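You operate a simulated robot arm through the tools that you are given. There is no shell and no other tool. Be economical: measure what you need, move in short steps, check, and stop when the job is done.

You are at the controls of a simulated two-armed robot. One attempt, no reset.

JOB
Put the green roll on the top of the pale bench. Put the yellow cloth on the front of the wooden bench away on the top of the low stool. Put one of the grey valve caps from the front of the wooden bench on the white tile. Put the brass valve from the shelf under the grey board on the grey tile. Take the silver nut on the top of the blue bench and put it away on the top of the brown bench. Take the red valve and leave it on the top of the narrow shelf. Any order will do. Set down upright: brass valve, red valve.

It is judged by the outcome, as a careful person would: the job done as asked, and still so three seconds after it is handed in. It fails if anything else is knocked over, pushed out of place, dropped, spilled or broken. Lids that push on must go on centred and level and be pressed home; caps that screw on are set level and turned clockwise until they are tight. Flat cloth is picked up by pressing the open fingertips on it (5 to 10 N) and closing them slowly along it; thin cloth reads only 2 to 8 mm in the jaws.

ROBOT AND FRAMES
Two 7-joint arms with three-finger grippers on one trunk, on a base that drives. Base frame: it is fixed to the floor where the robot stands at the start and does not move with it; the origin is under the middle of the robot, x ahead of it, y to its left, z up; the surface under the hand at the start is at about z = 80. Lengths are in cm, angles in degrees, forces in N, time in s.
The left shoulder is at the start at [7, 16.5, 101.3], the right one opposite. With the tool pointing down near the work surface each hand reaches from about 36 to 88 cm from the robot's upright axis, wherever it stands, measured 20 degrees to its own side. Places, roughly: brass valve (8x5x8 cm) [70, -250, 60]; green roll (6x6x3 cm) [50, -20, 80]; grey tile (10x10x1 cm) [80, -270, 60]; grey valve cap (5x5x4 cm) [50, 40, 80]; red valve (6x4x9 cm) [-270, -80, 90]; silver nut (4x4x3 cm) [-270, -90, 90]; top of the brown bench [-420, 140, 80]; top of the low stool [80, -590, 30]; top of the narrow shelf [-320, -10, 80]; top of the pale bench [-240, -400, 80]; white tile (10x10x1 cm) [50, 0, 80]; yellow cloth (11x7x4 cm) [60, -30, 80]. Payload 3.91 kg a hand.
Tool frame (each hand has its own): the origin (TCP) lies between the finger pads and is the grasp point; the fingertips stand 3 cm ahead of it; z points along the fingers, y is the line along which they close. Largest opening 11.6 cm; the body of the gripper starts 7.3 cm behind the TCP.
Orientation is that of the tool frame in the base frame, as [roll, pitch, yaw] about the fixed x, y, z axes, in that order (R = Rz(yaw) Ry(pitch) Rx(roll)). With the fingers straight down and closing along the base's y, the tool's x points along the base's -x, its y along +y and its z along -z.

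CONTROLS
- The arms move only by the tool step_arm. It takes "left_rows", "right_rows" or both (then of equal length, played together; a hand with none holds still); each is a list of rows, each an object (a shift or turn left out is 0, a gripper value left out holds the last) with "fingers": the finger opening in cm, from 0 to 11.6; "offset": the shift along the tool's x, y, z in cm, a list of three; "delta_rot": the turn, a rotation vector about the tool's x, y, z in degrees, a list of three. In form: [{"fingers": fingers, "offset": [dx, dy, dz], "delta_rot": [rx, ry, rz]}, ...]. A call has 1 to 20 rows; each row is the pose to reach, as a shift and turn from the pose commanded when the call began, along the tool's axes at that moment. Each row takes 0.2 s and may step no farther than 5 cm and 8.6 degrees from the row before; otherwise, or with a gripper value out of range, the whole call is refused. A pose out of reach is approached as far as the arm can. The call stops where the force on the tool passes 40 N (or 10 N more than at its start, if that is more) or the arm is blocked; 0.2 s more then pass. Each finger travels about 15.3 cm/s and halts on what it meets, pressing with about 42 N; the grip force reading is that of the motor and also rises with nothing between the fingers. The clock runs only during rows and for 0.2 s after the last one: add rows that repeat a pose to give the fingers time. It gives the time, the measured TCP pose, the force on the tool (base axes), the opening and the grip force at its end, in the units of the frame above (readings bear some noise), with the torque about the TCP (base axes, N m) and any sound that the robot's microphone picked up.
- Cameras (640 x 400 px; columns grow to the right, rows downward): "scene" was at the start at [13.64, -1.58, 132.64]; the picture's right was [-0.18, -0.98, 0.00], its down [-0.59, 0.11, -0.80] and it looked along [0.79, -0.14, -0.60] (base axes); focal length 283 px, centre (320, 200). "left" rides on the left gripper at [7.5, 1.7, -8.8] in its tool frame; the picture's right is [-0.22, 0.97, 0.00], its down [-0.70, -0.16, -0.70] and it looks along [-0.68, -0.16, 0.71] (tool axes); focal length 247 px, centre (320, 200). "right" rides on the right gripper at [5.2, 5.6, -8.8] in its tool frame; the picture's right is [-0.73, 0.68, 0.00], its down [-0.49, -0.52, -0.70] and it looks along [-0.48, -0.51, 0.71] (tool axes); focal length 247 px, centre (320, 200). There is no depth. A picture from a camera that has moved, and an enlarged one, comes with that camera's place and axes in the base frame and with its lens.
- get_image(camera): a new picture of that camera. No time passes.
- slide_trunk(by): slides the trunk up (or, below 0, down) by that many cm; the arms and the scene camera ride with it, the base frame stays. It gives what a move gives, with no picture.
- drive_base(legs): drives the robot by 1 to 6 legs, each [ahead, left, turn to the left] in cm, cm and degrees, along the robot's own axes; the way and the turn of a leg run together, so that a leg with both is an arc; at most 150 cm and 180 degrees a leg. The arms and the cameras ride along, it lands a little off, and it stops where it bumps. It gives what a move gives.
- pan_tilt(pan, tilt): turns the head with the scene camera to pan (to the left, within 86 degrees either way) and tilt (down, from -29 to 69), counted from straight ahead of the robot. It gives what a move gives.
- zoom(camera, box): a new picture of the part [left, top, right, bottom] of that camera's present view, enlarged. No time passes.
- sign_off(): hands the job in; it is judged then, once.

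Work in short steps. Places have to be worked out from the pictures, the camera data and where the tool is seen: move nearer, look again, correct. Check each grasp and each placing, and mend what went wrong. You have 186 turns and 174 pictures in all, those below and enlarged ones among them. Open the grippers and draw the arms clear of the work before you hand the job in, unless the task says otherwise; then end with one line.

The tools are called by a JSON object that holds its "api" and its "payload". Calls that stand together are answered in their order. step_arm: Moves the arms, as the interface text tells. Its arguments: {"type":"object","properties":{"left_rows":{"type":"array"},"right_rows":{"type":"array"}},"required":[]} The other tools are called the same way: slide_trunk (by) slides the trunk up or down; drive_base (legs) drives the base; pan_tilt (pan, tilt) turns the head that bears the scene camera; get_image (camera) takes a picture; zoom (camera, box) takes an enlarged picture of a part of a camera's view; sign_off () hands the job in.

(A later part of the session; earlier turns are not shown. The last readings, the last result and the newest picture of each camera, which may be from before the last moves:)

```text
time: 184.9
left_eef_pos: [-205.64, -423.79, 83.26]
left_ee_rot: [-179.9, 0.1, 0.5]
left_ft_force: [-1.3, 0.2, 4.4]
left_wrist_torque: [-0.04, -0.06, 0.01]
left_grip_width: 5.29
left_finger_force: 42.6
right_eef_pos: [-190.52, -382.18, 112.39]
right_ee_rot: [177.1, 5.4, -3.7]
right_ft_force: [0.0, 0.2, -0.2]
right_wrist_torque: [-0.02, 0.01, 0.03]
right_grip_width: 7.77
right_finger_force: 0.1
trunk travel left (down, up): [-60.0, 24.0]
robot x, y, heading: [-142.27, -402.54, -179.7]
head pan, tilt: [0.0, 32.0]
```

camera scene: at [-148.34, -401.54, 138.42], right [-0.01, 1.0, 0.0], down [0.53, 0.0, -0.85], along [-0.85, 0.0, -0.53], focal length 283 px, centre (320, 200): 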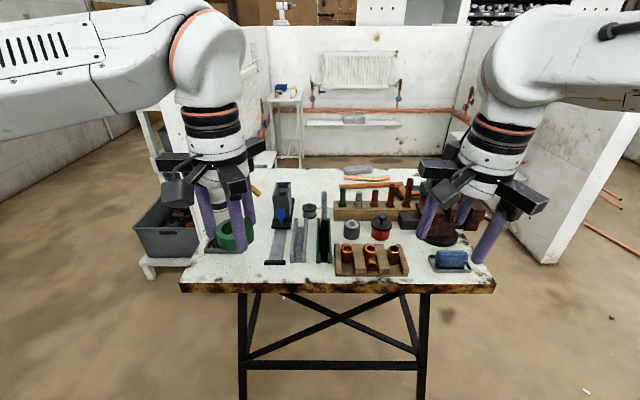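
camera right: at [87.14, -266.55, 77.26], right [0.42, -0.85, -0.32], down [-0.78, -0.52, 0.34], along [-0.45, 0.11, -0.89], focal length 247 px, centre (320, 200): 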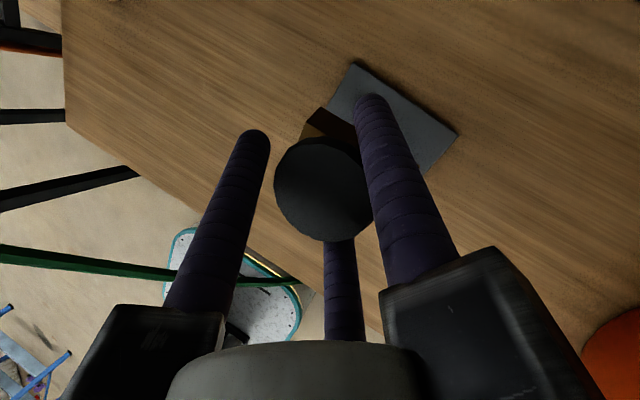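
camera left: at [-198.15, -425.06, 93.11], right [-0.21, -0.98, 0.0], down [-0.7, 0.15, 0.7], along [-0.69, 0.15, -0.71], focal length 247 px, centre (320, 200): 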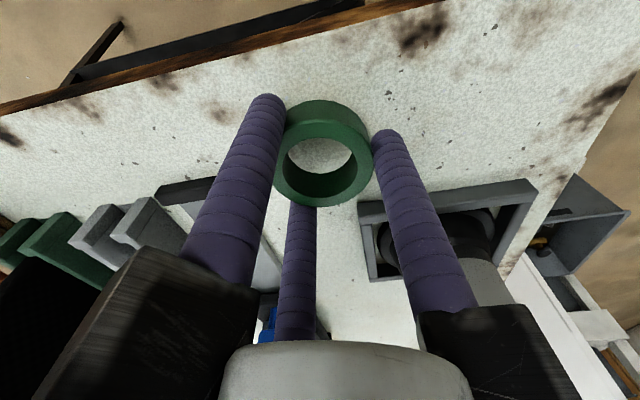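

Contact reads 4.4 N. I release, rise straight up and check.

{"api": "step_arm", "payload": {"left_rows": [{"fingers": 6}, {"fingers": 6.8}, {"fingers": 6.8}, {"offset": [0, 0, -3]}, {"offset": [0, 0, -7]}, {"offset": [0, 0, -11]}, {"offset": [0, 0, -15]}, {"offset": [0.5, 0, -19]}, {"offset": [3, 0, -23]}]}}

{"api": "drive_base", "payload": {"legs": [[-50, 0, 0]]}}

{"api": "get_image", "payload": {"camera": "scene"}}

```text
time: 186.9
left_eef_pos: [-203.08, -423.62, 105.45]
left_ee_rot: [-180.0, 0.3, 0.7]
left_ft_force: [-1.1, -0.5, -0.6]
left_wrist_torque: [-0.02, 0.01, 0.03]
left_grip_width: 6.81
left_finger_force: 0.1
left hand out of reach, approached as far as the arm can: row 9
right_eef_pos: [-190.41, -382.37, 112.5]
right_ee_rot: [177.0, 5.6, -3.7]
right_ft_force: [0.4, 0.1, 0.4]
right_wrist_torque: [0.0, 0.01, -0.02]
right_grip_width: 7.83
right_finger_force: 0.0
trunk travel left (down, up): [-60.0, 24.0]
robot x, y, heading: [-142.43, -402.81, -179.5]
head pan, tilt: [0.0, 32.0]
```

```text
time: 189.9
left_eef_pos: [-152.77, -423.02, 105.38]
left_ee_rot: [-179.9, 0.2, 0.1]
left_ft_force: [-0.6, 0.6, 0.1]
left_wrist_torque: [0.01, 0.01, -0.01]
left_grip_width: 6.81
left_finger_force: 0.1
right_eef_pos: [-139.67, -381.62, 112.45]
right_ee_rot: [177.0, 5.4, -4.3]
right_ft_force: [1.2, -0.2, 0.1]
right_wrist_torque: [-0.01, 0.03, 0.02]
right_grip_width: 7.8
right_finger_force: 0.1
trunk travel left (down, up): [-60.0, 24.0]
robot x, y, heading: [-91.78, -402.23, 180.1]
head pan, tilt: [0.0, 32.0]
```

```text
82 pictures are left
camera scene: at [-105.45, -402.36, 138.41], right [0.0, 1.0, 0.0], down [0.53, 0.0, -0.85], along [-0.85, 0.0, -0.53], focal length 283 px, centre (320, 200)
```

scene: 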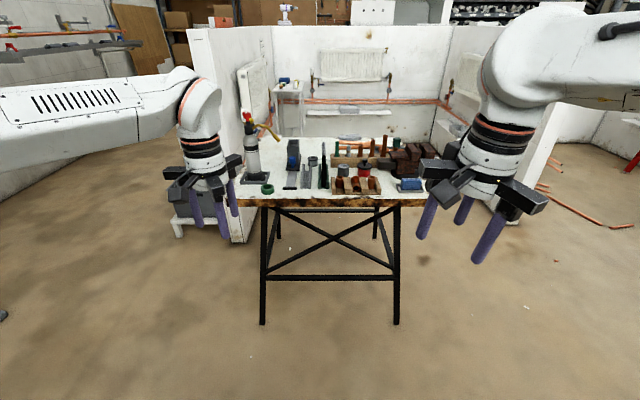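

The roll rests on the pale bench. Next I drive towards the blue bench area, stopping around (-92, -190) to look.

{"api": "drive_base", "payload": {"legs": [[0, 0, -90], [150, 0, 0], [60, 0, 0], [0, 0, 60]]}}

{"api": "pan_tilt", "payload": {"pan": 0, "tilt": 22}}

{"api": "get_image", "payload": {"camera": "scene"}}

```text
time: 206.9
left_eef_pos: [-161.19, -176.21, 105.37]
left_ee_rot: [-179.9, 0.2, -29.5]
left_ft_force: [-0.8, -0.1, 0.0]
left_wrist_torque: [-0.01, 0.01, -0.04]
left_grip_width: 6.83
left_finger_force: 0.1
right_eef_pos: [-129.41, -146.85, 112.47]
right_ee_rot: [177.1, 5.5, -33.9]
right_ft_force: [0.1, -0.3, -0.1]
right_wrist_torque: [0.0, -0.05, 0.01]
right_grip_width: 7.82
right_finger_force: 0.1
trunk travel left (down, up): [-60.0, 24.0]
robot x, y, heading: [-97.39, -188.41, 150.4]
head pan, tilt: [0.0, 32.0]
```

```text
time: 207.6
left_eef_pos: [-161.2, -176.33, 105.34]
left_ee_rot: [179.9, 0.2, -29.5]
left_ft_force: [-0.4, 0.5, -0.5]
left_wrist_torque: [0.01, 0.01, 0.02]
left_grip_width: 6.81
left_finger_force: 0.1
right_eef_pos: [-129.28, -146.84, 112.56]
right_ee_rot: [177.1, 5.4, -33.9]
right_ft_force: [0.0, 0.0, -0.6]
right_wrist_torque: [0.01, 0.02, 0.03]
right_grip_width: 7.78
right_finger_force: 0.1
trunk travel left (down, up): [-60.0, 24.0]
robot x, y, heading: [-97.88, -188.8, 150.6]
head pan, tilt: [0.0, 22.0]
```

```text
81 pictures are left
camera scene: at [-110.2, -181.51, 140.0], right [0.5, 0.87, 0.0], down [0.33, -0.19, -0.93], along [-0.81, 0.46, -0.38], focal length 283 px, centre (320, 200)
```

scene: 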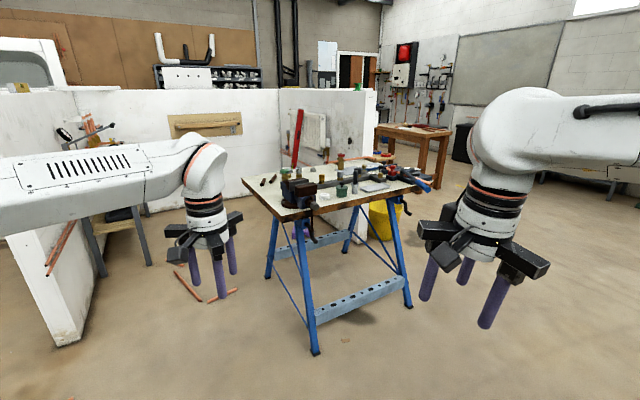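

The blue bench stands at about x -275 to -216, y -140 to -45, and is crowded. I raise the trunk and drive to about (-150, -92), facing it.

{"api": "slide_trunk", "payload": {"by": 18}}

{"api": "drive_base", "payload": {"legs": [[0, 0, -32], [110, 0, 0], [0, 0, 61.4]]}}

{"api": "pan_tilt", "payload": {"pan": 0, "tilt": 38}}

{"api": "get_image", "payload": {"camera": "scene"}}

```text
time: 209.6
left_eef_pos: [-161.16, -176.22, 123.28]
left_ee_rot: [-180.0, 0.2, -29.5]
left_ft_force: [0.1, 0.3, 0.3]
left_wrist_torque: [-0.04, -0.02, -0.01]
left_grip_width: 6.81
left_finger_force: 0.1
right_eef_pos: [-129.44, -146.87, 130.57]
right_ee_rot: [177.1, 5.3, -33.9]
right_ft_force: [0.7, -0.5, 0.4]
right_wrist_torque: [0.02, 0.02, 0.0]
right_grip_width: 7.79
right_finger_force: 0.1
trunk travel left (down, up): [-78.0, 6.0]
robot x, y, heading: [-97.56, -188.77, 150.1]
head pan, tilt: [0.0, 22.0]
```

```text
time: 219.5
left_eef_pos: [-212.68, -110.62, 123.28]
left_ee_rot: [-180.0, 0.2, -1.2]
left_ft_force: [0.8, 0.0, 0.5]
left_wrist_torque: [0.0, -0.01, -0.02]
left_grip_width: 6.8
left_finger_force: 0.1
right_eef_pos: [-198.75, -69.59, 130.48]
right_ee_rot: [177.1, 5.4, -5.5]
right_ft_force: [0.4, -0.1, 0.2]
right_wrist_torque: [0.05, 0.03, -0.02]
right_grip_width: 7.82
right_finger_force: 0.2
trunk travel left (down, up): [-78.0, 6.0]
robot x, y, heading: [-150.97, -91.95, 178.6]
head pan, tilt: [0.0, 22.0]
```

```text
time: 220.3
left_eef_pos: [-212.86, -110.68, 123.29]
left_ee_rot: [179.9, 0.2, -1.2]
left_ft_force: [1.0, -0.4, -0.8]
left_wrist_torque: [0.01, -0.02, 0.04]
left_grip_width: 6.83
left_finger_force: 0.0
right_eef_pos: [-198.74, -69.74, 130.48]
right_ee_rot: [177.2, 5.3, -5.5]
right_ft_force: [1.1, -0.6, 0.0]
right_wrist_torque: [-0.03, 0.03, 0.0]
right_grip_width: 7.8
right_finger_force: 0.1
trunk travel left (down, up): [-78.0, 6.0]
robot x, y, heading: [-150.93, -91.69, 178.5]
head pan, tilt: [0.0, 38.0]
```

```text
80 pictures are left
camera scene: at [-164.67, -91.11, 155.5], right [0.02, 1.0, 0.0], down [0.62, -0.01, -0.79], along [-0.79, 0.02, -0.62], focal length 283 px, centre (320, 200)
```

scene: 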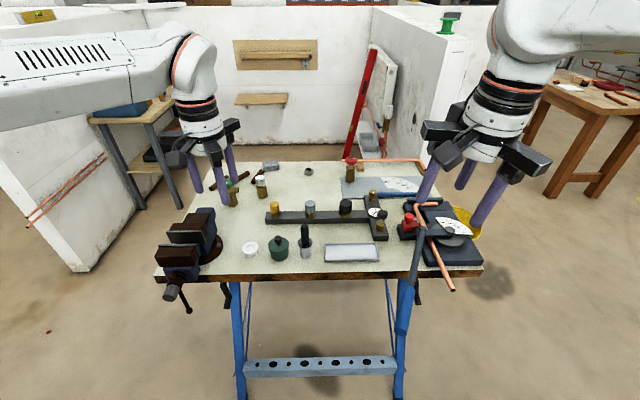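

Now I can see the bench top. I zoom in to identify the red valve and silver nut.

{"api": "zoom", "payload": {"camera": "scene", "box": [190, 140, 450, 300]}}

{"api": "zoom", "payload": {"camera": "scene", "box": [230, 150, 390, 230]}}

```text
2.46 times, centred on (320, 220) of scene
camera zoom: at [-164.67, -91.11, 155.5], right [0.02, 1.0, 0.0], down [0.62, -0.01, -0.79], along [-0.79, 0.02, -0.62], focal length 697 px, centre (320, 151)
```

zoom: 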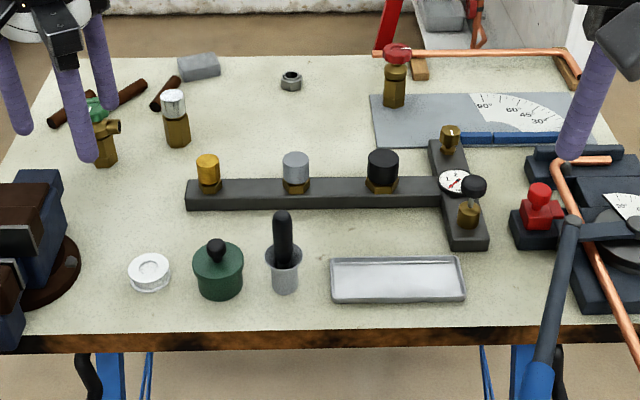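

```text
4.00 times, centred on (310, 190) of scene
camera zoom: at [-164.67, -91.11, 155.5], right [0.02, 1.0, 0.0], down [0.62, -0.01, -0.79], along [-0.79, 0.02, -0.62], focal length 1132 px, centre (360, 240)
```

zoom: 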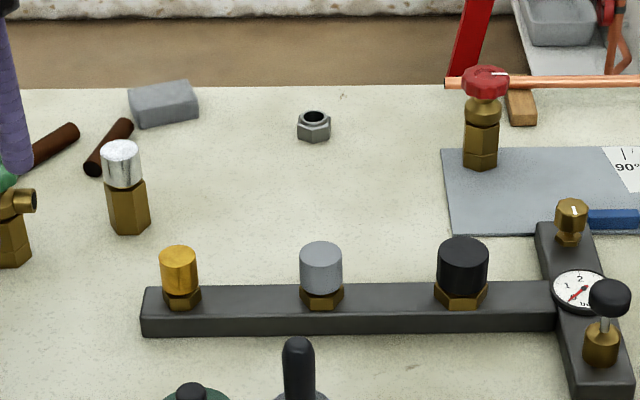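

The red valve is at about (-265.5, -75.5) and the silver nut at about (-270, -93.5), both near the far edge. I will approach from the bench's right end, so I drive around to about (-205, -5) and look.

{"api": "drive_base", "payload": {"legs": [[0, 0, -88.5], [90, 0, 0], [0, 0, 90], [45, 0, 0]]}}

{"api": "pan_tilt", "payload": {"pan": 0, "tilt": 35}}

{"api": "get_image", "payload": {"camera": "scene"}}

```text
time: 235.1
left_eef_pos: [-256.11, -21.88, 123.45]
left_ee_rot: [-179.9, 0.4, 0.4]
left_ft_force: [0.0, 0.1, -0.2]
left_wrist_torque: [0.02, 0.0, -0.02]
left_grip_width: 6.79
left_finger_force: 0.0
right_eef_pos: [-243.2, 19.43, 130.56]
right_ee_rot: [177.0, 5.4, -3.9]
right_ft_force: [-0.8, 0.1, -0.6]
right_wrist_torque: [-0.01, -0.01, -0.03]
right_grip_width: 7.79
right_finger_force: 0.1
trunk travel left (down, up): [-78.0, 6.0]
robot x, y, heading: [-195.18, -1.11, -179.7]
head pan, tilt: [0.0, 38.0]
```

```text
time: 235.8
left_eef_pos: [-256.23, -21.86, 123.41]
left_ee_rot: [-179.9, 0.2, 0.4]
left_ft_force: [0.0, -1.2, 0.3]
left_wrist_torque: [-0.03, -0.03, 0.0]
left_grip_width: 6.81
left_finger_force: 0.0
right_eef_pos: [-243.3, 19.5, 130.53]
right_ee_rot: [177.1, 5.4, -3.9]
right_ft_force: [0.2, -0.4, 0.0]
right_wrist_torque: [0.01, 0.01, 0.04]
right_grip_width: 7.79
right_finger_force: 0.1
trunk travel left (down, up): [-78.0, 6.0]
robot x, y, heading: [-195.24, -0.88, -180.1]
head pan, tilt: [0.0, 35.0]
```

```text
77 pictures are left
camera scene: at [-208.98, -1.02, 155.95], right [0.0, 1.0, 0.0], down [0.57, 0.0, -0.82], along [-0.82, 0.0, -0.57], focal length 283 px, centre (320, 200)
```

scene: 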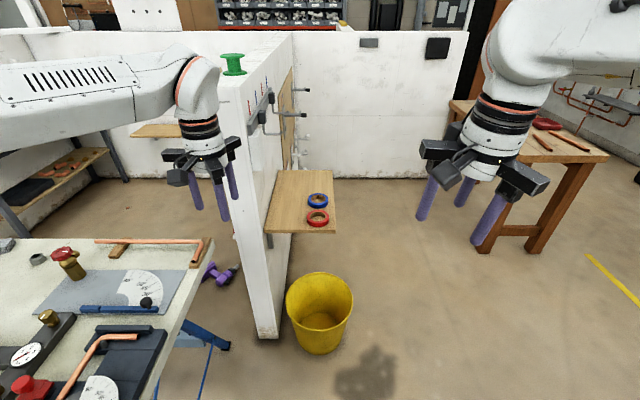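

The narrow shelf is mounted on the partition's side (x -347 to -295, y -22 to 5) with two tape rolls on it. I turn here to face the bench's right end, then sidestep right to about (-246, -15).

{"api": "drive_base", "payload": {"legs": [[0, 0, 90], [0, -50, 0], [14, 0, 0]]}}

{"api": "pan_tilt", "payload": {"pan": -10, "tilt": 45}}

{"api": "get_image", "payload": {"camera": "scene"}}

```text
time: 243.5
left_eef_pos: [-227.57, -75.05, 123.59]
left_ee_rot: [179.9, 0.3, 88.3]
left_ft_force: [-0.5, 0.4, 0.6]
left_wrist_torque: [-0.03, 0.0, 0.01]
left_grip_width: 6.79
left_finger_force: 0.1
right_eef_pos: [-268.31, -60.71, 130.62]
right_ee_rot: [177.1, 5.5, 84.1]
right_ft_force: [-0.5, 0.2, -0.4]
right_wrist_torque: [-0.02, -0.02, 0.0]
right_grip_width: 7.8
right_finger_force: 0.1
trunk travel left (down, up): [-78.0, 6.0]
robot x, y, heading: [-246.29, -13.61, -91.8]
head pan, tilt: [0.0, 35.0]
```

```text
time: 244.2
left_eef_pos: [-227.41, -75.37, 123.49]
left_ee_rot: [-179.9, 0.3, 88.4]
left_ft_force: [0.2, 0.3, -0.4]
left_wrist_torque: [0.0, 0.0, -0.01]
left_grip_width: 6.78
left_finger_force: 0.0
right_eef_pos: [-268.3, -61.07, 130.42]
right_ee_rot: [177.2, 5.4, 84.1]
right_ft_force: [0.0, -0.2, 0.1]
right_wrist_torque: [0.03, 0.0, 0.02]
right_grip_width: 7.82
right_finger_force: 0.2
trunk travel left (down, up): [-78.0, 6.0]
robot x, y, heading: [-245.89, -13.34, -91.6]
head pan, tilt: [-10.0, 45.0]
```

```text
76 pictures are left
camera scene: at [-247.98, -26.61, 154.46], right [-0.98, 0.2, 0.0], down [0.14, 0.69, -0.71], along [-0.14, -0.69, -0.71], focal length 283 px, centre (320, 200)
```

scene: 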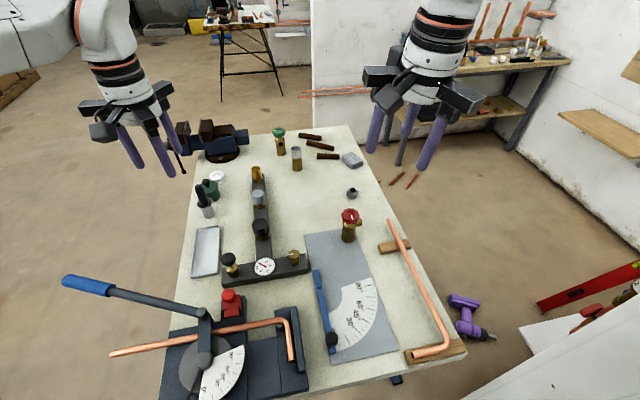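

With the bench top at z≈85, the valve is at about (-267, -75.5) and the nut at about (-273, -94). I level the right hand and bring it above the valve.

{"api": "step_arm", "payload": {"right_rows": [{"fingers": 9, "offset": [-2, 0.5, 0], "delta_rot": [1.4, 2.7, 0]}, {"offset": [-6, 1, 1], "delta_rot": [2.8, 5.4, 0]}, {"offset": [-10, 2, 3], "delta_rot": [2.8, 5.4, 0]}, {"offset": [-14, 2.8, 6], "delta_rot": [2.8, 5.4, 0]}, {"offset": [-14, 2.8, 10], "delta_rot": [2.8, 5.4, 0]}, {"offset": [-14, 2.8, 14], "delta_rot": [2.8, 5.4, 0]}, {"offset": [-14, 2.8, 18], "delta_rot": [2.8, 5.4, 0]}, {"offset": [-14, 2.8, 20], "delta_rot": [2.8, 5.4, 0]}, {"offset": [-14, 2.8, 20], "delta_rot": [2.8, 5.4, 0]}]}}

{"api": "get_image", "payload": {"camera": "right"}}

{"api": "zoom", "payload": {"camera": "scene", "box": [250, 80, 470, 280]}}

```text
refused: row 4 steps farther than a row can; nothing moved
```

```text
75 pictures are left
camera right: at [-262.54, -55.35, 138.85], right [0.6, -0.79, 0.1], down [-0.6, -0.36, 0.72], along [-0.53, -0.49, -0.69], focal length 247 px, centre (320, 200)
```

right: 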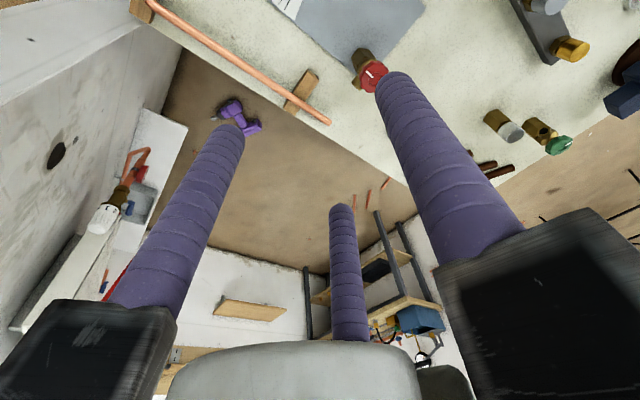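

```text
2.00 times, centred on (360, 180) of scene
camera zoom: at [-247.98, -26.61, 154.46], right [-0.98, 0.2, 0.0], down [0.14, 0.69, -0.71], along [-0.14, -0.69, -0.71], focal length 566 px, centre (240, 240)
```

zoom: 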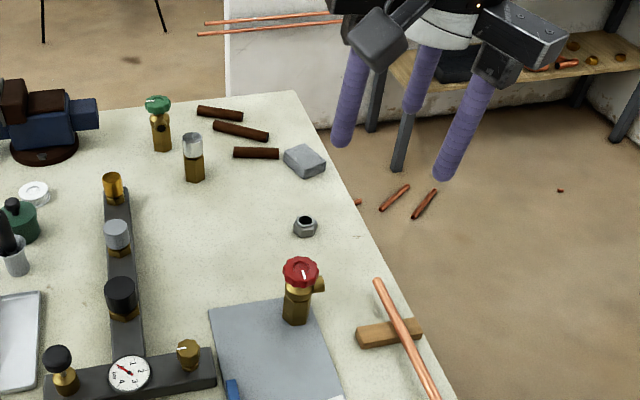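

The valve has a small side spout facing -x and a round red knob on top. I repeat the move with shorter steps.

{"api": "step_arm", "payload": {"right_rows": [{"fingers": 9, "offset": [-2, 0.5, 0], "delta_rot": [1.4, 2.7, 0]}, {"offset": [-6, 1, 1], "delta_rot": [2.8, 5.4, 0]}, {"offset": [-10, 2, 2], "delta_rot": [2.8, 5.4, 0]}, {"offset": [-14, 2.8, 4], "delta_rot": [2.8, 5.4, 0]}, {"offset": [-14, 2.8, 8], "delta_rot": [2.8, 5.4, 0]}, {"offset": [-14, 2.8, 12], "delta_rot": [2.8, 5.4, 0]}, {"offset": [-14, 2.8, 16], "delta_rot": [2.8, 5.4, 0]}, {"offset": [-14, 2.8, 20], "delta_rot": [2.8, 5.4, 0]}, {"offset": [-14, 2.8, 20], "delta_rot": [2.8, 5.4, 0]}]}}

{"api": "get_image", "payload": {"camera": "right"}}

{"api": "zoom", "payload": {"camera": "scene", "box": [250, 80, 470, 280]}}

```text
time: 246.2
left_eef_pos: [-227.56, -75.25, 123.39]
left_ee_rot: [-180.0, 0.3, 88.4]
left_ft_force: [-0.6, 0.3, 0.1]
left_wrist_torque: [-0.04, 0.02, 0.01]
left_grip_width: 6.78
left_finger_force: 0.0
right_eef_pos: [-266.17, -76.89, 112.24]
right_ee_rot: [-179.9, 0.1, 84.3]
right_ft_force: [0.3, 0.1, -0.5]
right_wrist_torque: [-0.04, 0.03, -0.01]
right_grip_width: 8.98
right_finger_force: 0.0
trunk travel left (down, up): [-78.0, 6.0]
robot x, y, heading: [-245.89, -13.71, -91.7]
head pan, tilt: [-10.0, 45.0]
```

```text
73 pictures are left
camera right: at [-260.05, -72.18, 120.96], right [0.6, -0.8, 0.0], down [-0.57, -0.43, 0.7], along [-0.56, -0.42, -0.71], focal length 247 px, centre (320, 200)
```

right: 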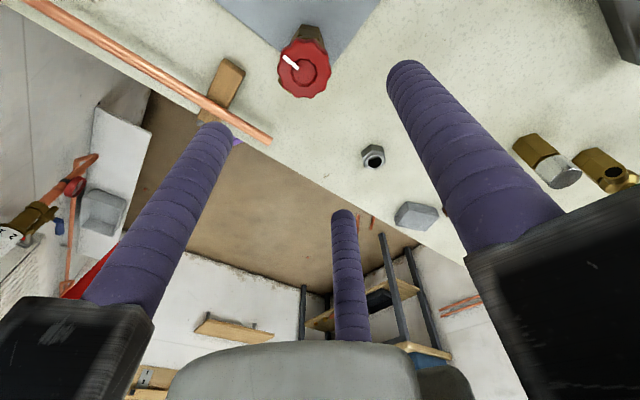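

```text
2.00 times, centred on (360, 180) of scene
camera zoom: at [-248.0, -26.4, 154.48], right [-0.98, 0.2, 0.0], down [0.14, 0.69, -0.71], along [-0.14, -0.69, -0.71], focal length 566 px, centre (240, 240)
```

zoom: 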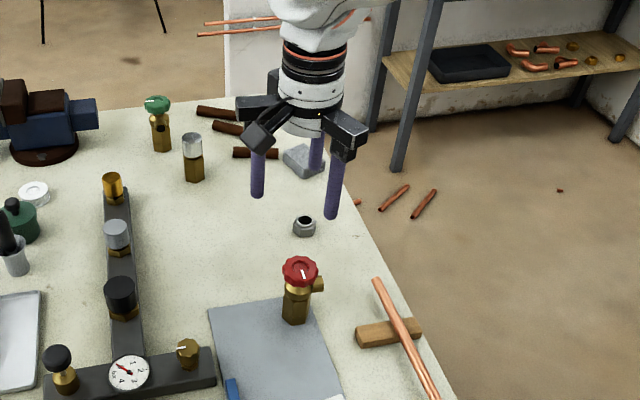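

Triangulated, the knob top is at about (-266.6, -75.4, 96). I descend to TCP z≈94.5 and close on the knob.

{"api": "step_arm", "payload": {"right_rows": [{"offset": [1.35, -0.6, 4]}, {"offset": [1.35, -0.6, 8]}, {"offset": [1.35, -0.6, 12]}, {"offset": [1.35, -0.6, 15]}, {"offset": [1.35, -0.6, 17.7]}, {"offset": [1.35, -0.6, 17.7]}, {"fingers": 7, "offset": [1.35, -0.6, 17.7]}, {"fingers": 5.5, "offset": [1.35, -0.6, 17.7]}]}}

{"api": "get_image", "payload": {"camera": "right"}}

{"api": "zoom", "payload": {"camera": "scene", "box": [280, 150, 440, 280]}}

```text
time: 248.0
left_eef_pos: [-227.35, -75.26, 123.34]
left_ee_rot: [-179.9, 0.3, 88.4]
left_ft_force: [-0.8, 0.1, -0.4]
left_wrist_torque: [0.02, -0.03, -0.02]
left_grip_width: 6.8
left_finger_force: 0.1
right_eef_pos: [-266.45, -75.86, 94.4]
right_ee_rot: [-180.0, 0.1, 84.2]
right_ft_force: [0.1, 0.3, 0.5]
right_wrist_torque: [0.0, -0.02, 0.01]
right_grip_width: 5.5
right_finger_force: 0.1
trunk travel left (down, up): [-78.0, 6.0]
robot x, y, heading: [-246.35, -13.36, -91.8]
head pan, tilt: [-10.0, 45.0]
```

```text
71 pictures are left
camera right: at [-260.35, -71.02, 103.03], right [0.6, -0.8, 0.0], down [-0.57, -0.43, 0.7], along [-0.56, -0.42, -0.71], focal length 247 px, centre (320, 200)
```

right: 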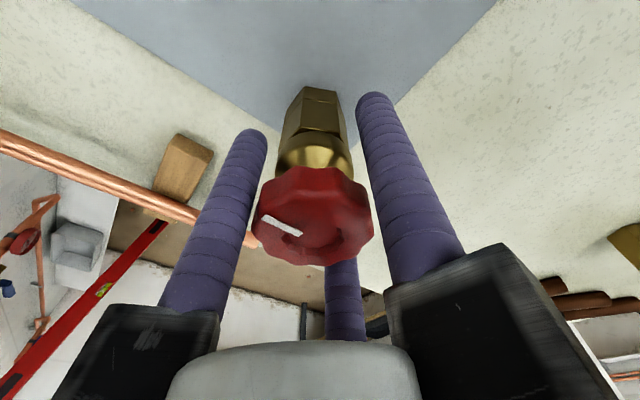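

```text
3.08 times, centred on (360, 215) of scene
camera zoom: at [-247.98, -26.56, 154.46], right [-0.98, 0.2, 0.0], down [0.14, 0.69, -0.71], along [-0.14, -0.69, -0.71], focal length 871 px, centre (197, 154)
```

zoom: 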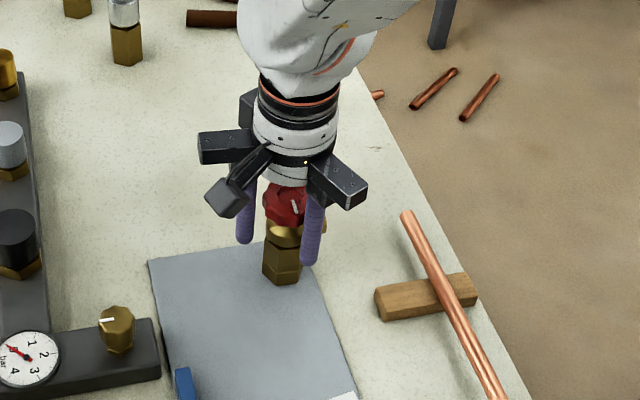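

The knob is centred. I close fully and test with a small lift.

{"api": "step_arm", "payload": {"right_rows": [{"fingers": 4.5}, {"fingers": 3}, {"fingers": 3}, {"fingers": 3}, {"offset": [0, 0, -1]}, {"offset": [0, 0, -3]}, {"offset": [0, 0, -3]}]}}

{"api": "zoom", "payload": {"camera": "scene", "box": [280, 150, 440, 280]}}

```text
time: 249.6
left_eef_pos: [-227.38, -75.28, 123.36]
left_ee_rot: [180.0, 0.1, 88.4]
left_ft_force: [-0.3, 0.1, 0.3]
left_wrist_torque: [0.04, 0.0, -0.02]
left_grip_width: 6.78
left_finger_force: 0.0
right_eef_pos: [-266.7, -75.78, 97.35]
right_ee_rot: [179.8, 0.0, 84.2]
right_ft_force: [-0.7, 0.6, -5.4]
right_wrist_torque: [0.0, 0.03, 0.01]
right_grip_width: 4.61
right_finger_force: 42.1
trunk travel left (down, up): [-78.0, 6.0]
robot x, y, heading: [-246.3, -13.36, -91.6]
head pan, tilt: [-10.0, 45.0]
```

```text
3.08 times, centred on (360, 215) of scene
camera zoom: at [-248.01, -26.65, 154.45], right [-0.98, 0.2, 0.0], down [0.14, 0.69, -0.71], along [-0.14, -0.69, -0.71], focal length 871 px, centre (197, 154)
```

zoom: 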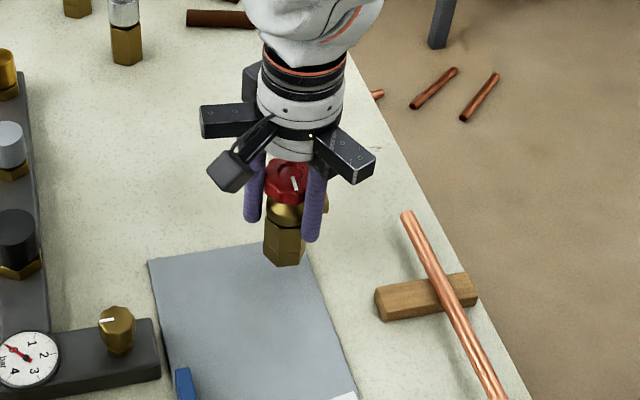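

The valve is held upright. I lift it high, draw it in, then back the base away from the bench and turn towards the narrow shelf.

{"api": "step_arm", "payload": {"right_rows": [{"offset": [0, 0, -4]}, {"offset": [0, 0, -8]}, {"offset": [0, 0, -12]}, {"offset": [2, 0, -15]}, {"offset": [6, 0, -17]}, {"offset": [10, 0, -18]}, {"offset": [12, 0, -18]}]}}

{"api": "drive_base", "payload": {"legs": [[-45, 0, 0], [0, 0, -88.4]]}}

{"api": "get_image", "payload": {"camera": "scene"}}

```text
time: 251.2
left_eef_pos: [-227.52, -75.3, 123.36]
left_ee_rot: [-180.0, 0.2, 88.4]
left_ft_force: [-0.1, -0.3, 0.7]
left_wrist_torque: [-0.01, -0.02, 0.0]
left_grip_width: 6.79
left_finger_force: 0.1
right_eef_pos: [-265.2, -63.86, 115.4]
right_ee_rot: [179.9, 0.1, 84.3]
right_ft_force: [0.0, 0.2, -4.5]
right_wrist_torque: [-0.02, 0.0, 0.03]
right_grip_width: 4.61
right_finger_force: 41.5
trunk travel left (down, up): [-78.0, 6.0]
robot x, y, heading: [-246.25, -13.71, -91.7]
head pan, tilt: [-10.0, 45.0]
```

```text
time: 257.8
left_eef_pos: [-306.93, 13.38, 123.36]
left_ee_rot: [-179.9, 0.3, -1.5]
left_ft_force: [0.8, 0.8, 0.0]
left_wrist_torque: [0.01, -0.04, 0.01]
left_grip_width: 6.79
left_finger_force: 0.0
right_eef_pos: [-295.61, 51.32, 115.46]
right_ee_rot: [180.0, 0.0, -5.6]
right_ft_force: [0.1, 0.2, -4.8]
right_wrist_torque: [-0.04, -0.03, 0.02]
right_grip_width: 4.62
right_finger_force: 42.4
trunk travel left (down, up): [-78.0, 6.0]
robot x, y, heading: [-245.39, 32.59, 178.2]
head pan, tilt: [-10.0, 45.0]
```

```text
68 pictures are left
camera scene: at [-258.08, 34.11, 154.46], right [0.2, 0.98, 0.0], down [0.69, -0.14, -0.71], along [-0.69, 0.14, -0.71], focal length 283 px, centre (320, 200)
```

scene: 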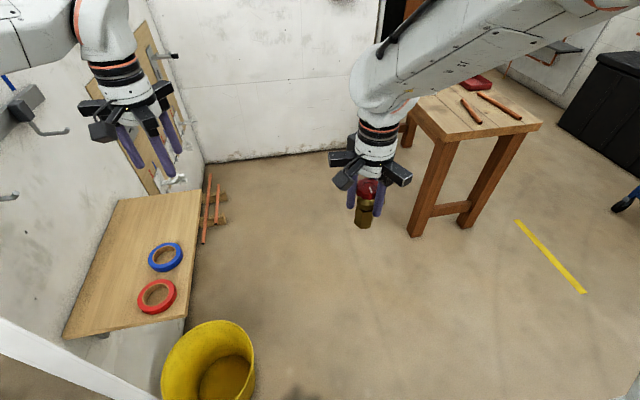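

I can see the free back part of the shelf near (-330, -2.5), while wall hooks and the tape rolls occupy the rest. I drive to about (-312, 62) and turn left to face the shelf from its open side.

{"api": "drive_base", "payload": {"legs": [[0, -30, 0], [66, 0, 0], [0, 0, 91.8]]}}

{"api": "pan_tilt", "payload": {"pan": -8, "tilt": 42}}

{"api": "get_image", "payload": {"camera": "scene"}}

```text
time: 266.9
left_eef_pos: [-293.29, 0.89, 123.4]
left_ee_rot: [-180.0, 0.2, 87.0]
left_ft_force: [1.0, 0.2, -0.2]
left_wrist_torque: [0.04, 0.0, -0.04]
left_grip_width: 6.8
left_finger_force: 0.1
right_eef_pos: [-330.76, 13.18, 115.39]
right_ee_rot: [180.0, 0.0, 82.8]
right_ft_force: [-0.1, 1.1, -4.4]
right_wrist_torque: [-0.01, -0.04, 0.02]
right_grip_width: 4.61
right_finger_force: 42.4
trunk travel left (down, up): [-78.0, 6.0]
robot x, y, heading: [-310.19, 62.78, -93.3]
head pan, tilt: [-10.0, 45.0]
```

```text
time: 267.5
left_eef_pos: [-293.09, 0.82, 123.37]
left_ee_rot: [180.0, 0.2, 86.9]
left_ft_force: [0.6, 0.6, 0.4]
left_wrist_torque: [0.0, -0.01, 0.01]
left_grip_width: 6.79
left_finger_force: 0.1
right_eef_pos: [-330.8, 13.21, 115.39]
right_ee_rot: [179.9, 0.0, 82.7]
right_ft_force: [-0.1, -0.3, -5.3]
right_wrist_torque: [0.05, 0.0, 0.0]
right_grip_width: 4.61
right_finger_force: 41.7
trunk travel left (down, up): [-78.0, 6.0]
robot x, y, heading: [-310.28, 63.14, -92.9]
head pan, tilt: [-8.0, 42.0]
```

```text
67 pictures are left
camera scene: at [-312.25, 49.82, 154.89], right [-0.98, 0.19, 0.0], down [0.13, 0.66, -0.74], along [-0.14, -0.73, -0.67], focal length 283 px, centre (320, 200)
```

scene: 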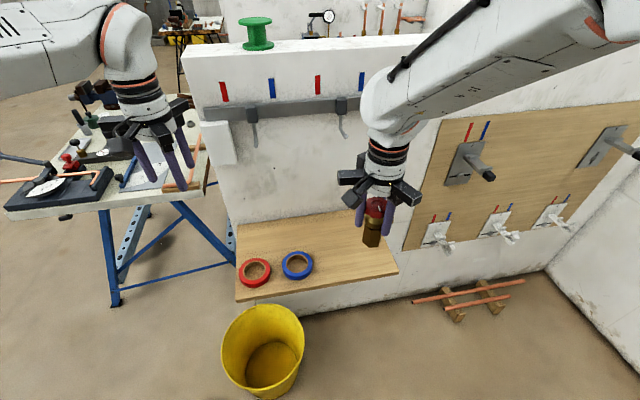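

The spot (-331, -4) on the shelf is clear. I carry the valve over it and lower partway.

{"api": "step_arm", "payload": {"right_rows": [{"offset": [-4, 0.5, 1]}, {"offset": [-8, 1, 3]}, {"offset": [-12, 1.5, 5]}, {"offset": [-15.5, 2, 8]}, {"offset": [-17.1, 2, 12]}, {"offset": [-17.1, 2, 16]}, {"offset": [-17.1, 2, 20]}, {"offset": [-17.1, 2, 23]}, {"offset": [-17.1, 2, 23]}]}}

{"api": "zoom", "payload": {"camera": "scene", "box": [220, 100, 440, 320]}}

```text
time: 269.5
left_eef_pos: [-293.15, 0.97, 123.51]
left_ee_rot: [-179.8, 0.1, 86.9]
left_ft_force: [0.3, 0.8, -0.3]
left_wrist_torque: [-0.03, 0.03, -0.02]
left_grip_width: 6.83
left_finger_force: 0.1
right_eef_pos: [-330.89, -3.99, 92.42]
right_ee_rot: [-179.9, 0.0, 82.8]
right_ft_force: [0.1, 1.1, -4.4]
right_wrist_torque: [0.0, -0.01, -0.02]
right_grip_width: 4.63
right_finger_force: 42.4
trunk travel left (down, up): [-78.0, 6.0]
robot x, y, heading: [-310.38, 63.21, -93.3]
head pan, tilt: [-8.0, 42.0]
```

```text
1.82 times, centred on (330, 210) of scene
camera zoom: at [-312.24, 49.89, 154.9], right [-0.98, 0.19, 0.0], down [0.13, 0.66, -0.74], along [-0.14, -0.73, -0.67], focal length 515 px, centre (302, 182)
```

zoom: 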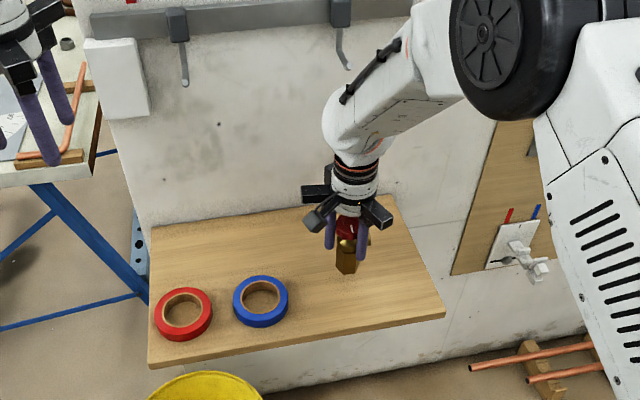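

Well over the shelf. I lower to contact in small steps.

{"api": "step_arm", "payload": {"right_rows": [{"offset": [0, 0, 1]}, {"offset": [0, 0, 1.8]}, {"offset": [0, 0, 2.3]}, {"offset": [0, 0, 2.3]}]}}

{"api": "zoom", "payload": {"camera": "scene", "box": [300, 180, 400, 270]}}

```text
time: 270.5
left_eef_pos: [-293.12, 0.76, 123.37]
left_ee_rot: [180.0, 0.1, 87.0]
left_ft_force: [-0.5, 0.9, -0.4]
left_wrist_torque: [0.02, -0.01, -0.01]
left_grip_width: 6.81
left_finger_force: 0.1
right_eef_pos: [-330.73, -4.0, 90.03]
right_ee_rot: [-179.9, 0.1, 82.8]
right_ft_force: [0.2, -0.5, -5.5]
right_wrist_torque: [0.0, 0.0, 0.03]
right_grip_width: 4.63
right_finger_force: 42.3
trunk travel left (down, up): [-78.0, 6.0]
robot x, y, heading: [-310.62, 63.08, -93.1]
head pan, tilt: [-8.0, 42.0]
```

```text
4.44 times, centred on (350, 225) of scene
camera zoom: at [-312.26, 49.78, 154.89], right [-0.98, 0.19, 0.0], down [0.13, 0.66, -0.74], along [-0.14, -0.73, -0.67], focal length 1258 px, centre (187, 89)
```

zoom: 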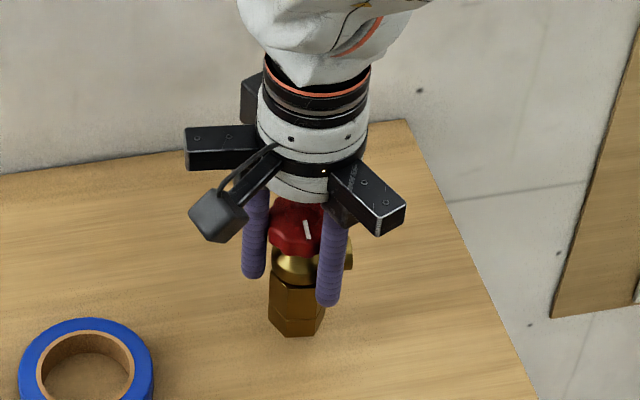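

{"api": "step_arm", "payload": {"right_rows": [{"offset": [0, 0, 0.3]}, {"offset": [0, 0, 0.6]}, {"offset": [0, 0, 0.9]}, {"offset": [0, 0, 0.9]}]}}

```text
time: 271.5
left_eef_pos: [-293.16, 0.83, 123.51]
left_ee_rot: [180.0, 0.2, 87.0]
left_ft_force: [-1.0, 0.5, -0.2]
left_wrist_torque: [-0.01, 0.01, 0.01]
left_grip_width: 6.83
left_finger_force: 0.1
right_eef_pos: [-330.82, -4.0, 89.19]
right_ee_rot: [-179.9, 0.0, 82.8]
right_ft_force: [-0.4, 0.2, -5.2]
right_wrist_torque: [0.0, 0.02, 0.01]
right_grip_width: 4.62
right_finger_force: 42.3
trunk travel left (down, up): [-78.0, 6.0]
robot x, y, heading: [-310.59, 62.84, -93.2]
head pan, tilt: [-8.0, 42.0]
```

Still hanging, since the force equals the valve's weight. I continue down.

{"api": "step_arm", "payload": {"right_rows": [{"offset": [0, 0, 0.3]}, {"offset": [0, 0, 0.6]}, {"offset": [0, 0, 0.8]}, {"offset": [0, 0, 0.8]}]}}

```text
time: 272.5
left_eef_pos: [-293.28, 0.79, 123.3]
left_ee_rot: [-179.9, 0.2, 87.0]
left_ft_force: [-0.1, -1.0, 0.2]
left_wrist_torque: [0.01, -0.01, 0.01]
left_grip_width: 6.8
left_finger_force: 0.1
right_eef_pos: [-330.88, -3.9, 88.38]
right_ee_rot: [180.0, 0.0, 82.8]
right_ft_force: [-0.1, -0.2, -4.9]
right_wrist_torque: [0.01, -0.06, -0.01]
right_grip_width: 4.68
right_finger_force: 41.9
trunk travel left (down, up): [-78.0, 6.0]
robot x, y, heading: [-310.22, 63.42, -93.3]
head pan, tilt: [-8.0, 42.0]
```

{"api": "step_arm", "payload": {"right_rows": [{"offset": [0, 0, 0.3]}, {"offset": [0, 0, 0.6]}, {"offset": [0, 0, 0.8]}, {"offset": [0, 0, 0.8]}]}}

{"api": "zoom", "payload": {"camera": "scene", "box": [300, 180, 400, 270]}}

```text
time: 273.5
left_eef_pos: [-293.1, 0.98, 123.62]
left_ee_rot: [-179.8, 0.2, 87.0]
left_ft_force: [0.4, -0.5, 0.5]
left_wrist_torque: [0.02, 0.01, 0.0]
left_grip_width: 6.81
left_finger_force: 0.1
right_eef_pos: [-330.99, -4.06, 87.88]
right_ee_rot: [179.9, 0.3, 82.8]
right_ft_force: [-2.2, -0.7, 14.1]
right_wrist_torque: [-0.02, -0.26, -0.02]
right_grip_width: 4.61
right_finger_force: 42.0
trunk travel left (down, up): [-78.0, 6.0]
robot x, y, heading: [-310.52, 62.73, -93.3]
head pan, tilt: [-8.0, 42.0]
```

```text
4.44 times, centred on (350, 225) of scene
camera zoom: at [-312.2, 50.07, 154.94], right [-0.98, 0.19, 0.0], down [0.13, 0.66, -0.74], along [-0.14, -0.73, -0.67], focal length 1258 px, centre (187, 89)
```

zoom: 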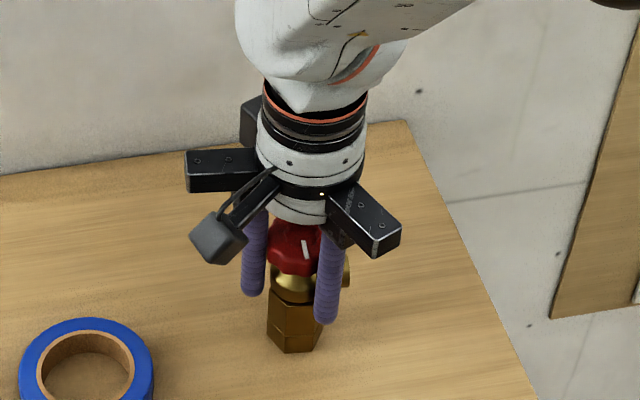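

Contact made, and the valve stands upright. I ease up slightly, release, rise and draw back.

{"api": "step_arm", "payload": {"right_rows": [{"offset": [0, 0, -0.3]}, {"fingers": 5.3, "offset": [0, 0, -0.3]}, {"fingers": 6.5, "offset": [0, 0, -0.3]}, {"fingers": 7.5, "offset": [0, 0, -0.3]}, {"fingers": 7.5, "offset": [0, 0, -0.3]}, {"offset": [0, 0, -3]}, {"offset": [0, 0, -7]}, {"offset": [0, 0, -11]}, {"offset": [0, 0, -15]}, {"offset": [2, 0, -19]}, {"offset": [6, 0, -21]}, {"offset": [10, 0, -22]}, {"offset": [14, 0, -22]}]}}

{"api": "get_image", "payload": {"camera": "scene"}}

```text
time: 276.3
left_eef_pos: [-293.2, 1.01, 123.49]
left_ee_rot: [-179.9, 0.4, 86.9]
left_ft_force: [-0.5, -0.2, 0.1]
left_wrist_torque: [0.0, 0.0, -0.03]
left_grip_width: 6.78
left_finger_force: 0.0
right_eef_pos: [-329.05, 9.97, 109.73]
right_ee_rot: [-180.0, 0.2, 82.8]
right_ft_force: [-0.1, 0.9, -0.5]
right_wrist_torque: [-0.01, 0.01, 0.0]
right_grip_width: 7.5
right_finger_force: 0.1
trunk travel left (down, up): [-78.0, 6.0]
robot x, y, heading: [-310.36, 63.49, -93.1]
head pan, tilt: [-8.0, 42.0]
```

```text
63 pictures are left
camera scene: at [-312.19, 50.09, 154.92], right [-0.98, 0.19, 0.0], down [0.13, 0.66, -0.74], along [-0.14, -0.73, -0.67], focal length 283 px, centre (320, 200)
```

scene: 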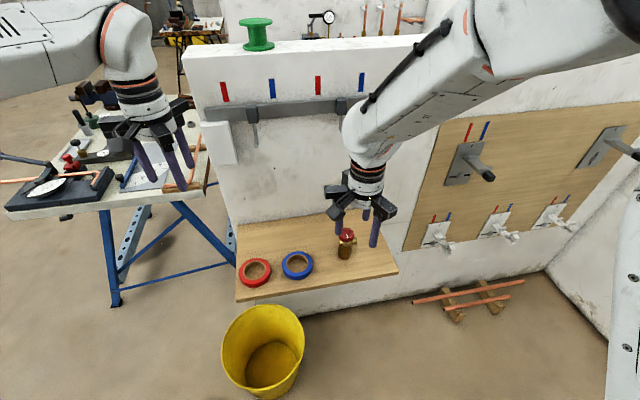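

The red valve stands on the narrow shelf. I go back to the bench's right end for the nut: sidestep left, then ahead.

{"api": "drive_base", "payload": {"legs": [[0, 0, 2], [0, 64, 0], [80, 0, 0]]}}

{"api": "pan_tilt", "payload": {"pan": -12, "tilt": 45}}

{"api": "get_image", "payload": {"camera": "scene"}}

```text
time: 284.0
left_eef_pos: [-228.33, -76.65, 123.32]
left_ee_rot: [-179.9, 0.3, 88.9]
left_ft_force: [0.6, 0.6, -0.1]
left_wrist_torque: [0.0, 0.02, -0.02]
left_grip_width: 6.81
left_finger_force: 0.0
right_eef_pos: [-264.62, -68.78, 109.66]
right_ee_rot: [180.0, 0.2, 84.8]
right_ft_force: [-0.2, -0.2, 0.3]
right_wrist_torque: [0.01, 0.02, 0.0]
right_grip_width: 7.52
right_finger_force: 0.0
trunk travel left (down, up): [-78.0, 6.0]
robot x, y, heading: [-247.87, -14.83, -91.3]
head pan, tilt: [-8.0, 42.0]
```

```text
time: 284.7
left_eef_pos: [-228.25, -76.54, 123.39]
left_ee_rot: [-179.9, 0.2, 88.9]
left_ft_force: [0.0, -0.6, 0.1]
left_wrist_torque: [0.0, -0.04, 0.01]
left_grip_width: 6.83
left_finger_force: 0.0
right_eef_pos: [-264.55, -68.76, 109.58]
right_ee_rot: [180.0, 0.1, 84.8]
right_ft_force: [0.9, 0.1, 0.4]
right_wrist_torque: [0.01, 0.02, -0.02]
right_grip_width: 7.51
right_finger_force: 0.0
trunk travel left (down, up): [-78.0, 6.0]
robot x, y, heading: [-247.43, -15.27, -91.6]
head pan, tilt: [-12.0, 45.0]
```

```text
62 pictures are left
camera scene: at [-249.55, -27.95, 154.47], right [-0.97, 0.23, 0.0], down [0.16, 0.69, -0.71], along [-0.16, -0.69, -0.71], focal length 283 px, centre (320, 200)
```

scene: 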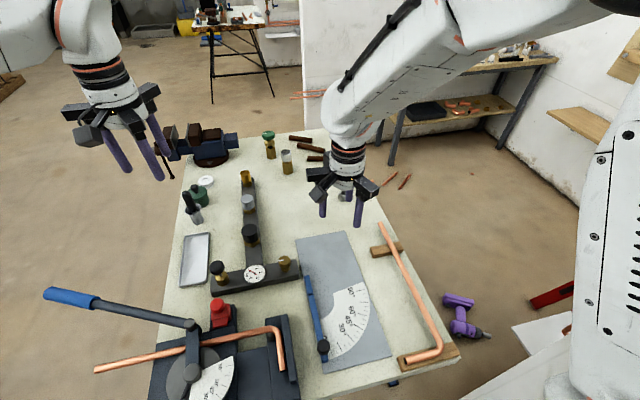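

Now I move the right hand out over the nut at about (-273, -94).

{"api": "step_arm", "payload": {"right_rows": [{"offset": [-4, -1, 1]}, {"offset": [-8.5, -2, 2]}, {"offset": [-13, -3, 3]}, {"offset": [-17, -4, 4]}, {"offset": [-21, -5, 5]}, {"offset": [-25, -6, 6]}, {"offset": [-25, -6, 8]}, {"offset": [-25, -6, 8]}]}}

{"api": "get_image", "payload": {"camera": "right"}}

{"api": "zoom", "payload": {"camera": "scene", "box": [240, 100, 420, 260]}}

```text
time: 286.5
left_eef_pos: [-228.26, -76.64, 123.35]
left_ee_rot: [-179.9, 0.2, 88.9]
left_ft_force: [-0.5, 0.4, -0.1]
left_wrist_torque: [-0.02, 0.0, 0.0]
left_grip_width: 6.79
left_finger_force: 0.0
right_eef_pos: [-272.42, -93.36, 101.6]
right_ee_rot: [179.9, -0.1, 84.8]
right_ft_force: [0.7, -0.5, 0.9]
right_wrist_torque: [0.01, -0.03, 0.01]
right_grip_width: 7.51
right_finger_force: 0.0
trunk travel left (down, up): [-78.0, 6.0]
robot x, y, heading: [-247.65, -14.96, -91.4]
head pan, tilt: [-12.0, 45.0]
```

```text
61 pictures are left
camera right: at [-266.41, -88.42, 110.24], right [0.61, -0.79, 0.0], down [-0.57, -0.44, 0.7], along [-0.55, -0.43, -0.71], focal length 247 px, centre (320, 200)
```

right: 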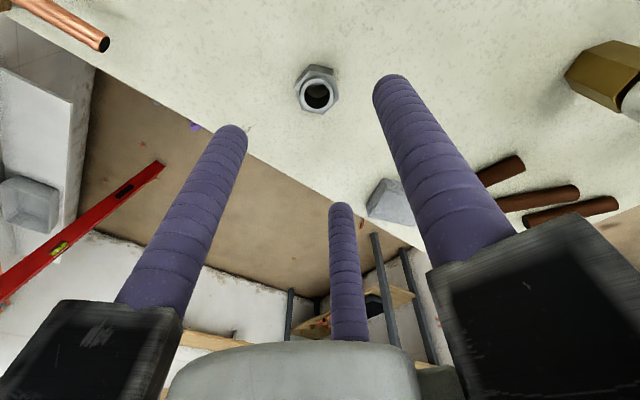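

```text
2.50 times, centred on (330, 180) of scene
camera zoom: at [-249.54, -27.86, 154.47], right [-0.97, 0.23, 0.0], down [0.16, 0.69, -0.71], along [-0.16, -0.69, -0.71], focal length 708 px, centre (295, 250)
```

zoom: 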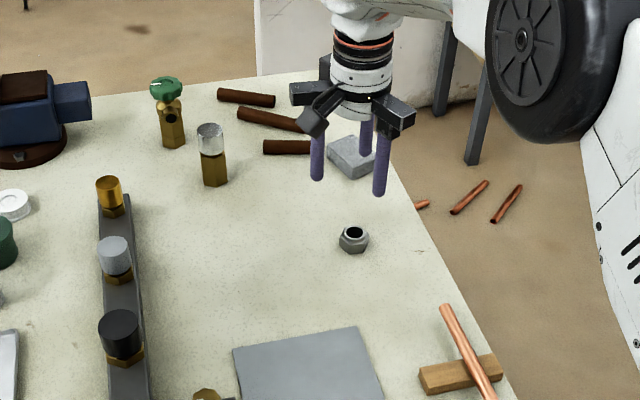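

The nut is at (-273.2, -93.6). I descend over it to TCP z≈89.

{"api": "step_arm", "payload": {"right_rows": [{"offset": [-0.4, -0.8, 4]}, {"offset": [-0.4, -0.8, 8]}, {"offset": [-0.4, -0.8, 11]}, {"offset": [-0.4, -0.8, 12.6]}, {"offset": [-0.4, -0.8, 12.6]}]}}

{"api": "get_image", "payload": {"camera": "right"}}

```text
time: 287.7
left_eef_pos: [-228.42, -76.58, 123.39]
left_ee_rot: [-179.9, 0.3, 88.9]
left_ft_force: [0.6, 0.5, 0.2]
left_wrist_torque: [0.03, 0.0, 0.03]
left_grip_width: 6.77
left_finger_force: 0.0
right_eef_pos: [-273.49, -93.65, 89.03]
right_ee_rot: [180.0, 0.2, 84.9]
right_ft_force: [-0.3, 0.6, 5.7]
right_wrist_torque: [0.33, 0.13, -0.04]
right_grip_width: 7.55
right_finger_force: 0.1
trunk travel left (down, up): [-78.0, 6.0]
robot x, y, heading: [-247.35, -14.9, -91.3]
head pan, tilt: [-12.0, 45.0]
```

```text
59 pictures are left
camera right: at [-267.4, -88.74, 97.63], right [0.61, -0.79, 0.0], down [-0.57, -0.43, 0.7], along [-0.55, -0.43, -0.71], focal length 247 px, centre (320, 200)
```

right: 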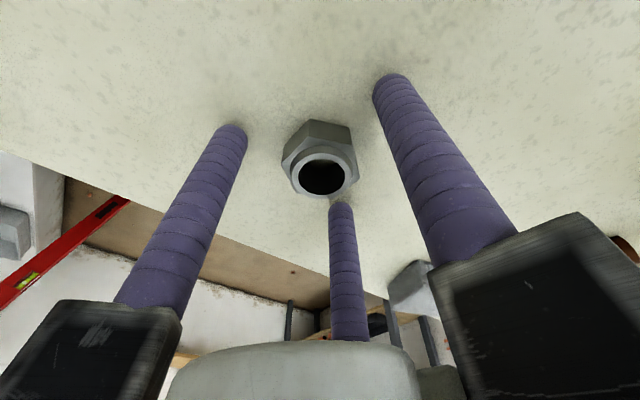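

The fingertips just touch the bench, so its top is near z 86. I raise 0.4 cm and close on the nut.

{"api": "step_arm", "payload": {"right_rows": [{"offset": [0, 0, -0.4]}, {"fingers": 6, "offset": [0, 0, -0.4]}, {"fingers": 5, "offset": [0, 0, -0.4]}, {"fingers": 4, "offset": [0, 0, -0.4]}, {"fingers": 3, "offset": [0, 0, -0.4]}, {"fingers": 2, "offset": [0, 0, -0.4]}, {"fingers": 2, "offset": [0, 0, -0.4]}, {"offset": [0, 0, -1.5]}, {"offset": [0, 0, -4]}, {"offset": [0, 0, -6]}]}}

{"api": "get_image", "payload": {"camera": "right"}}

```text
time: 289.9
left_eef_pos: [-228.38, -76.57, 123.45]
left_ee_rot: [-179.9, 0.3, 88.9]
left_ft_force: [0.2, 0.0, 0.2]
left_wrist_torque: [-0.03, -0.01, 0.01]
left_grip_width: 6.8
left_finger_force: 0.0
right_eef_pos: [-273.73, -93.51, 95.03]
right_ee_rot: [-180.0, 0.0, 84.7]
right_ft_force: [0.9, 0.0, -0.4]
right_wrist_torque: [-0.02, 0.0, -0.01]
right_grip_width: 3.22
right_finger_force: 41.4
trunk travel left (down, up): [-78.0, 6.0]
robot x, y, heading: [-247.67, -15.1, -91.6]
head pan, tilt: [-12.0, 45.0]
```

```text
58 pictures are left
camera right: at [-267.71, -88.69, 103.72], right [0.61, -0.79, 0.0], down [-0.57, -0.44, 0.7], along [-0.55, -0.43, -0.71], focal length 247 px, centre (320, 200)
```

right: 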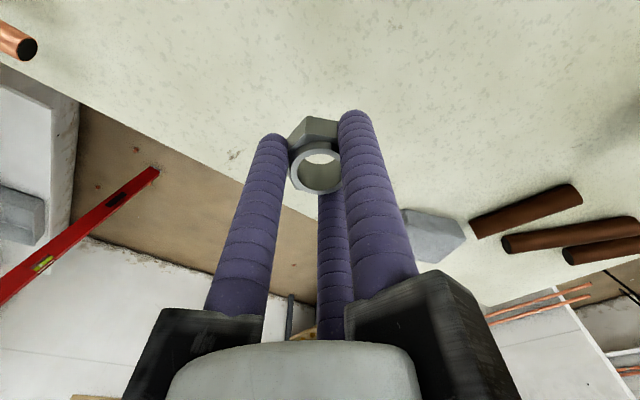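

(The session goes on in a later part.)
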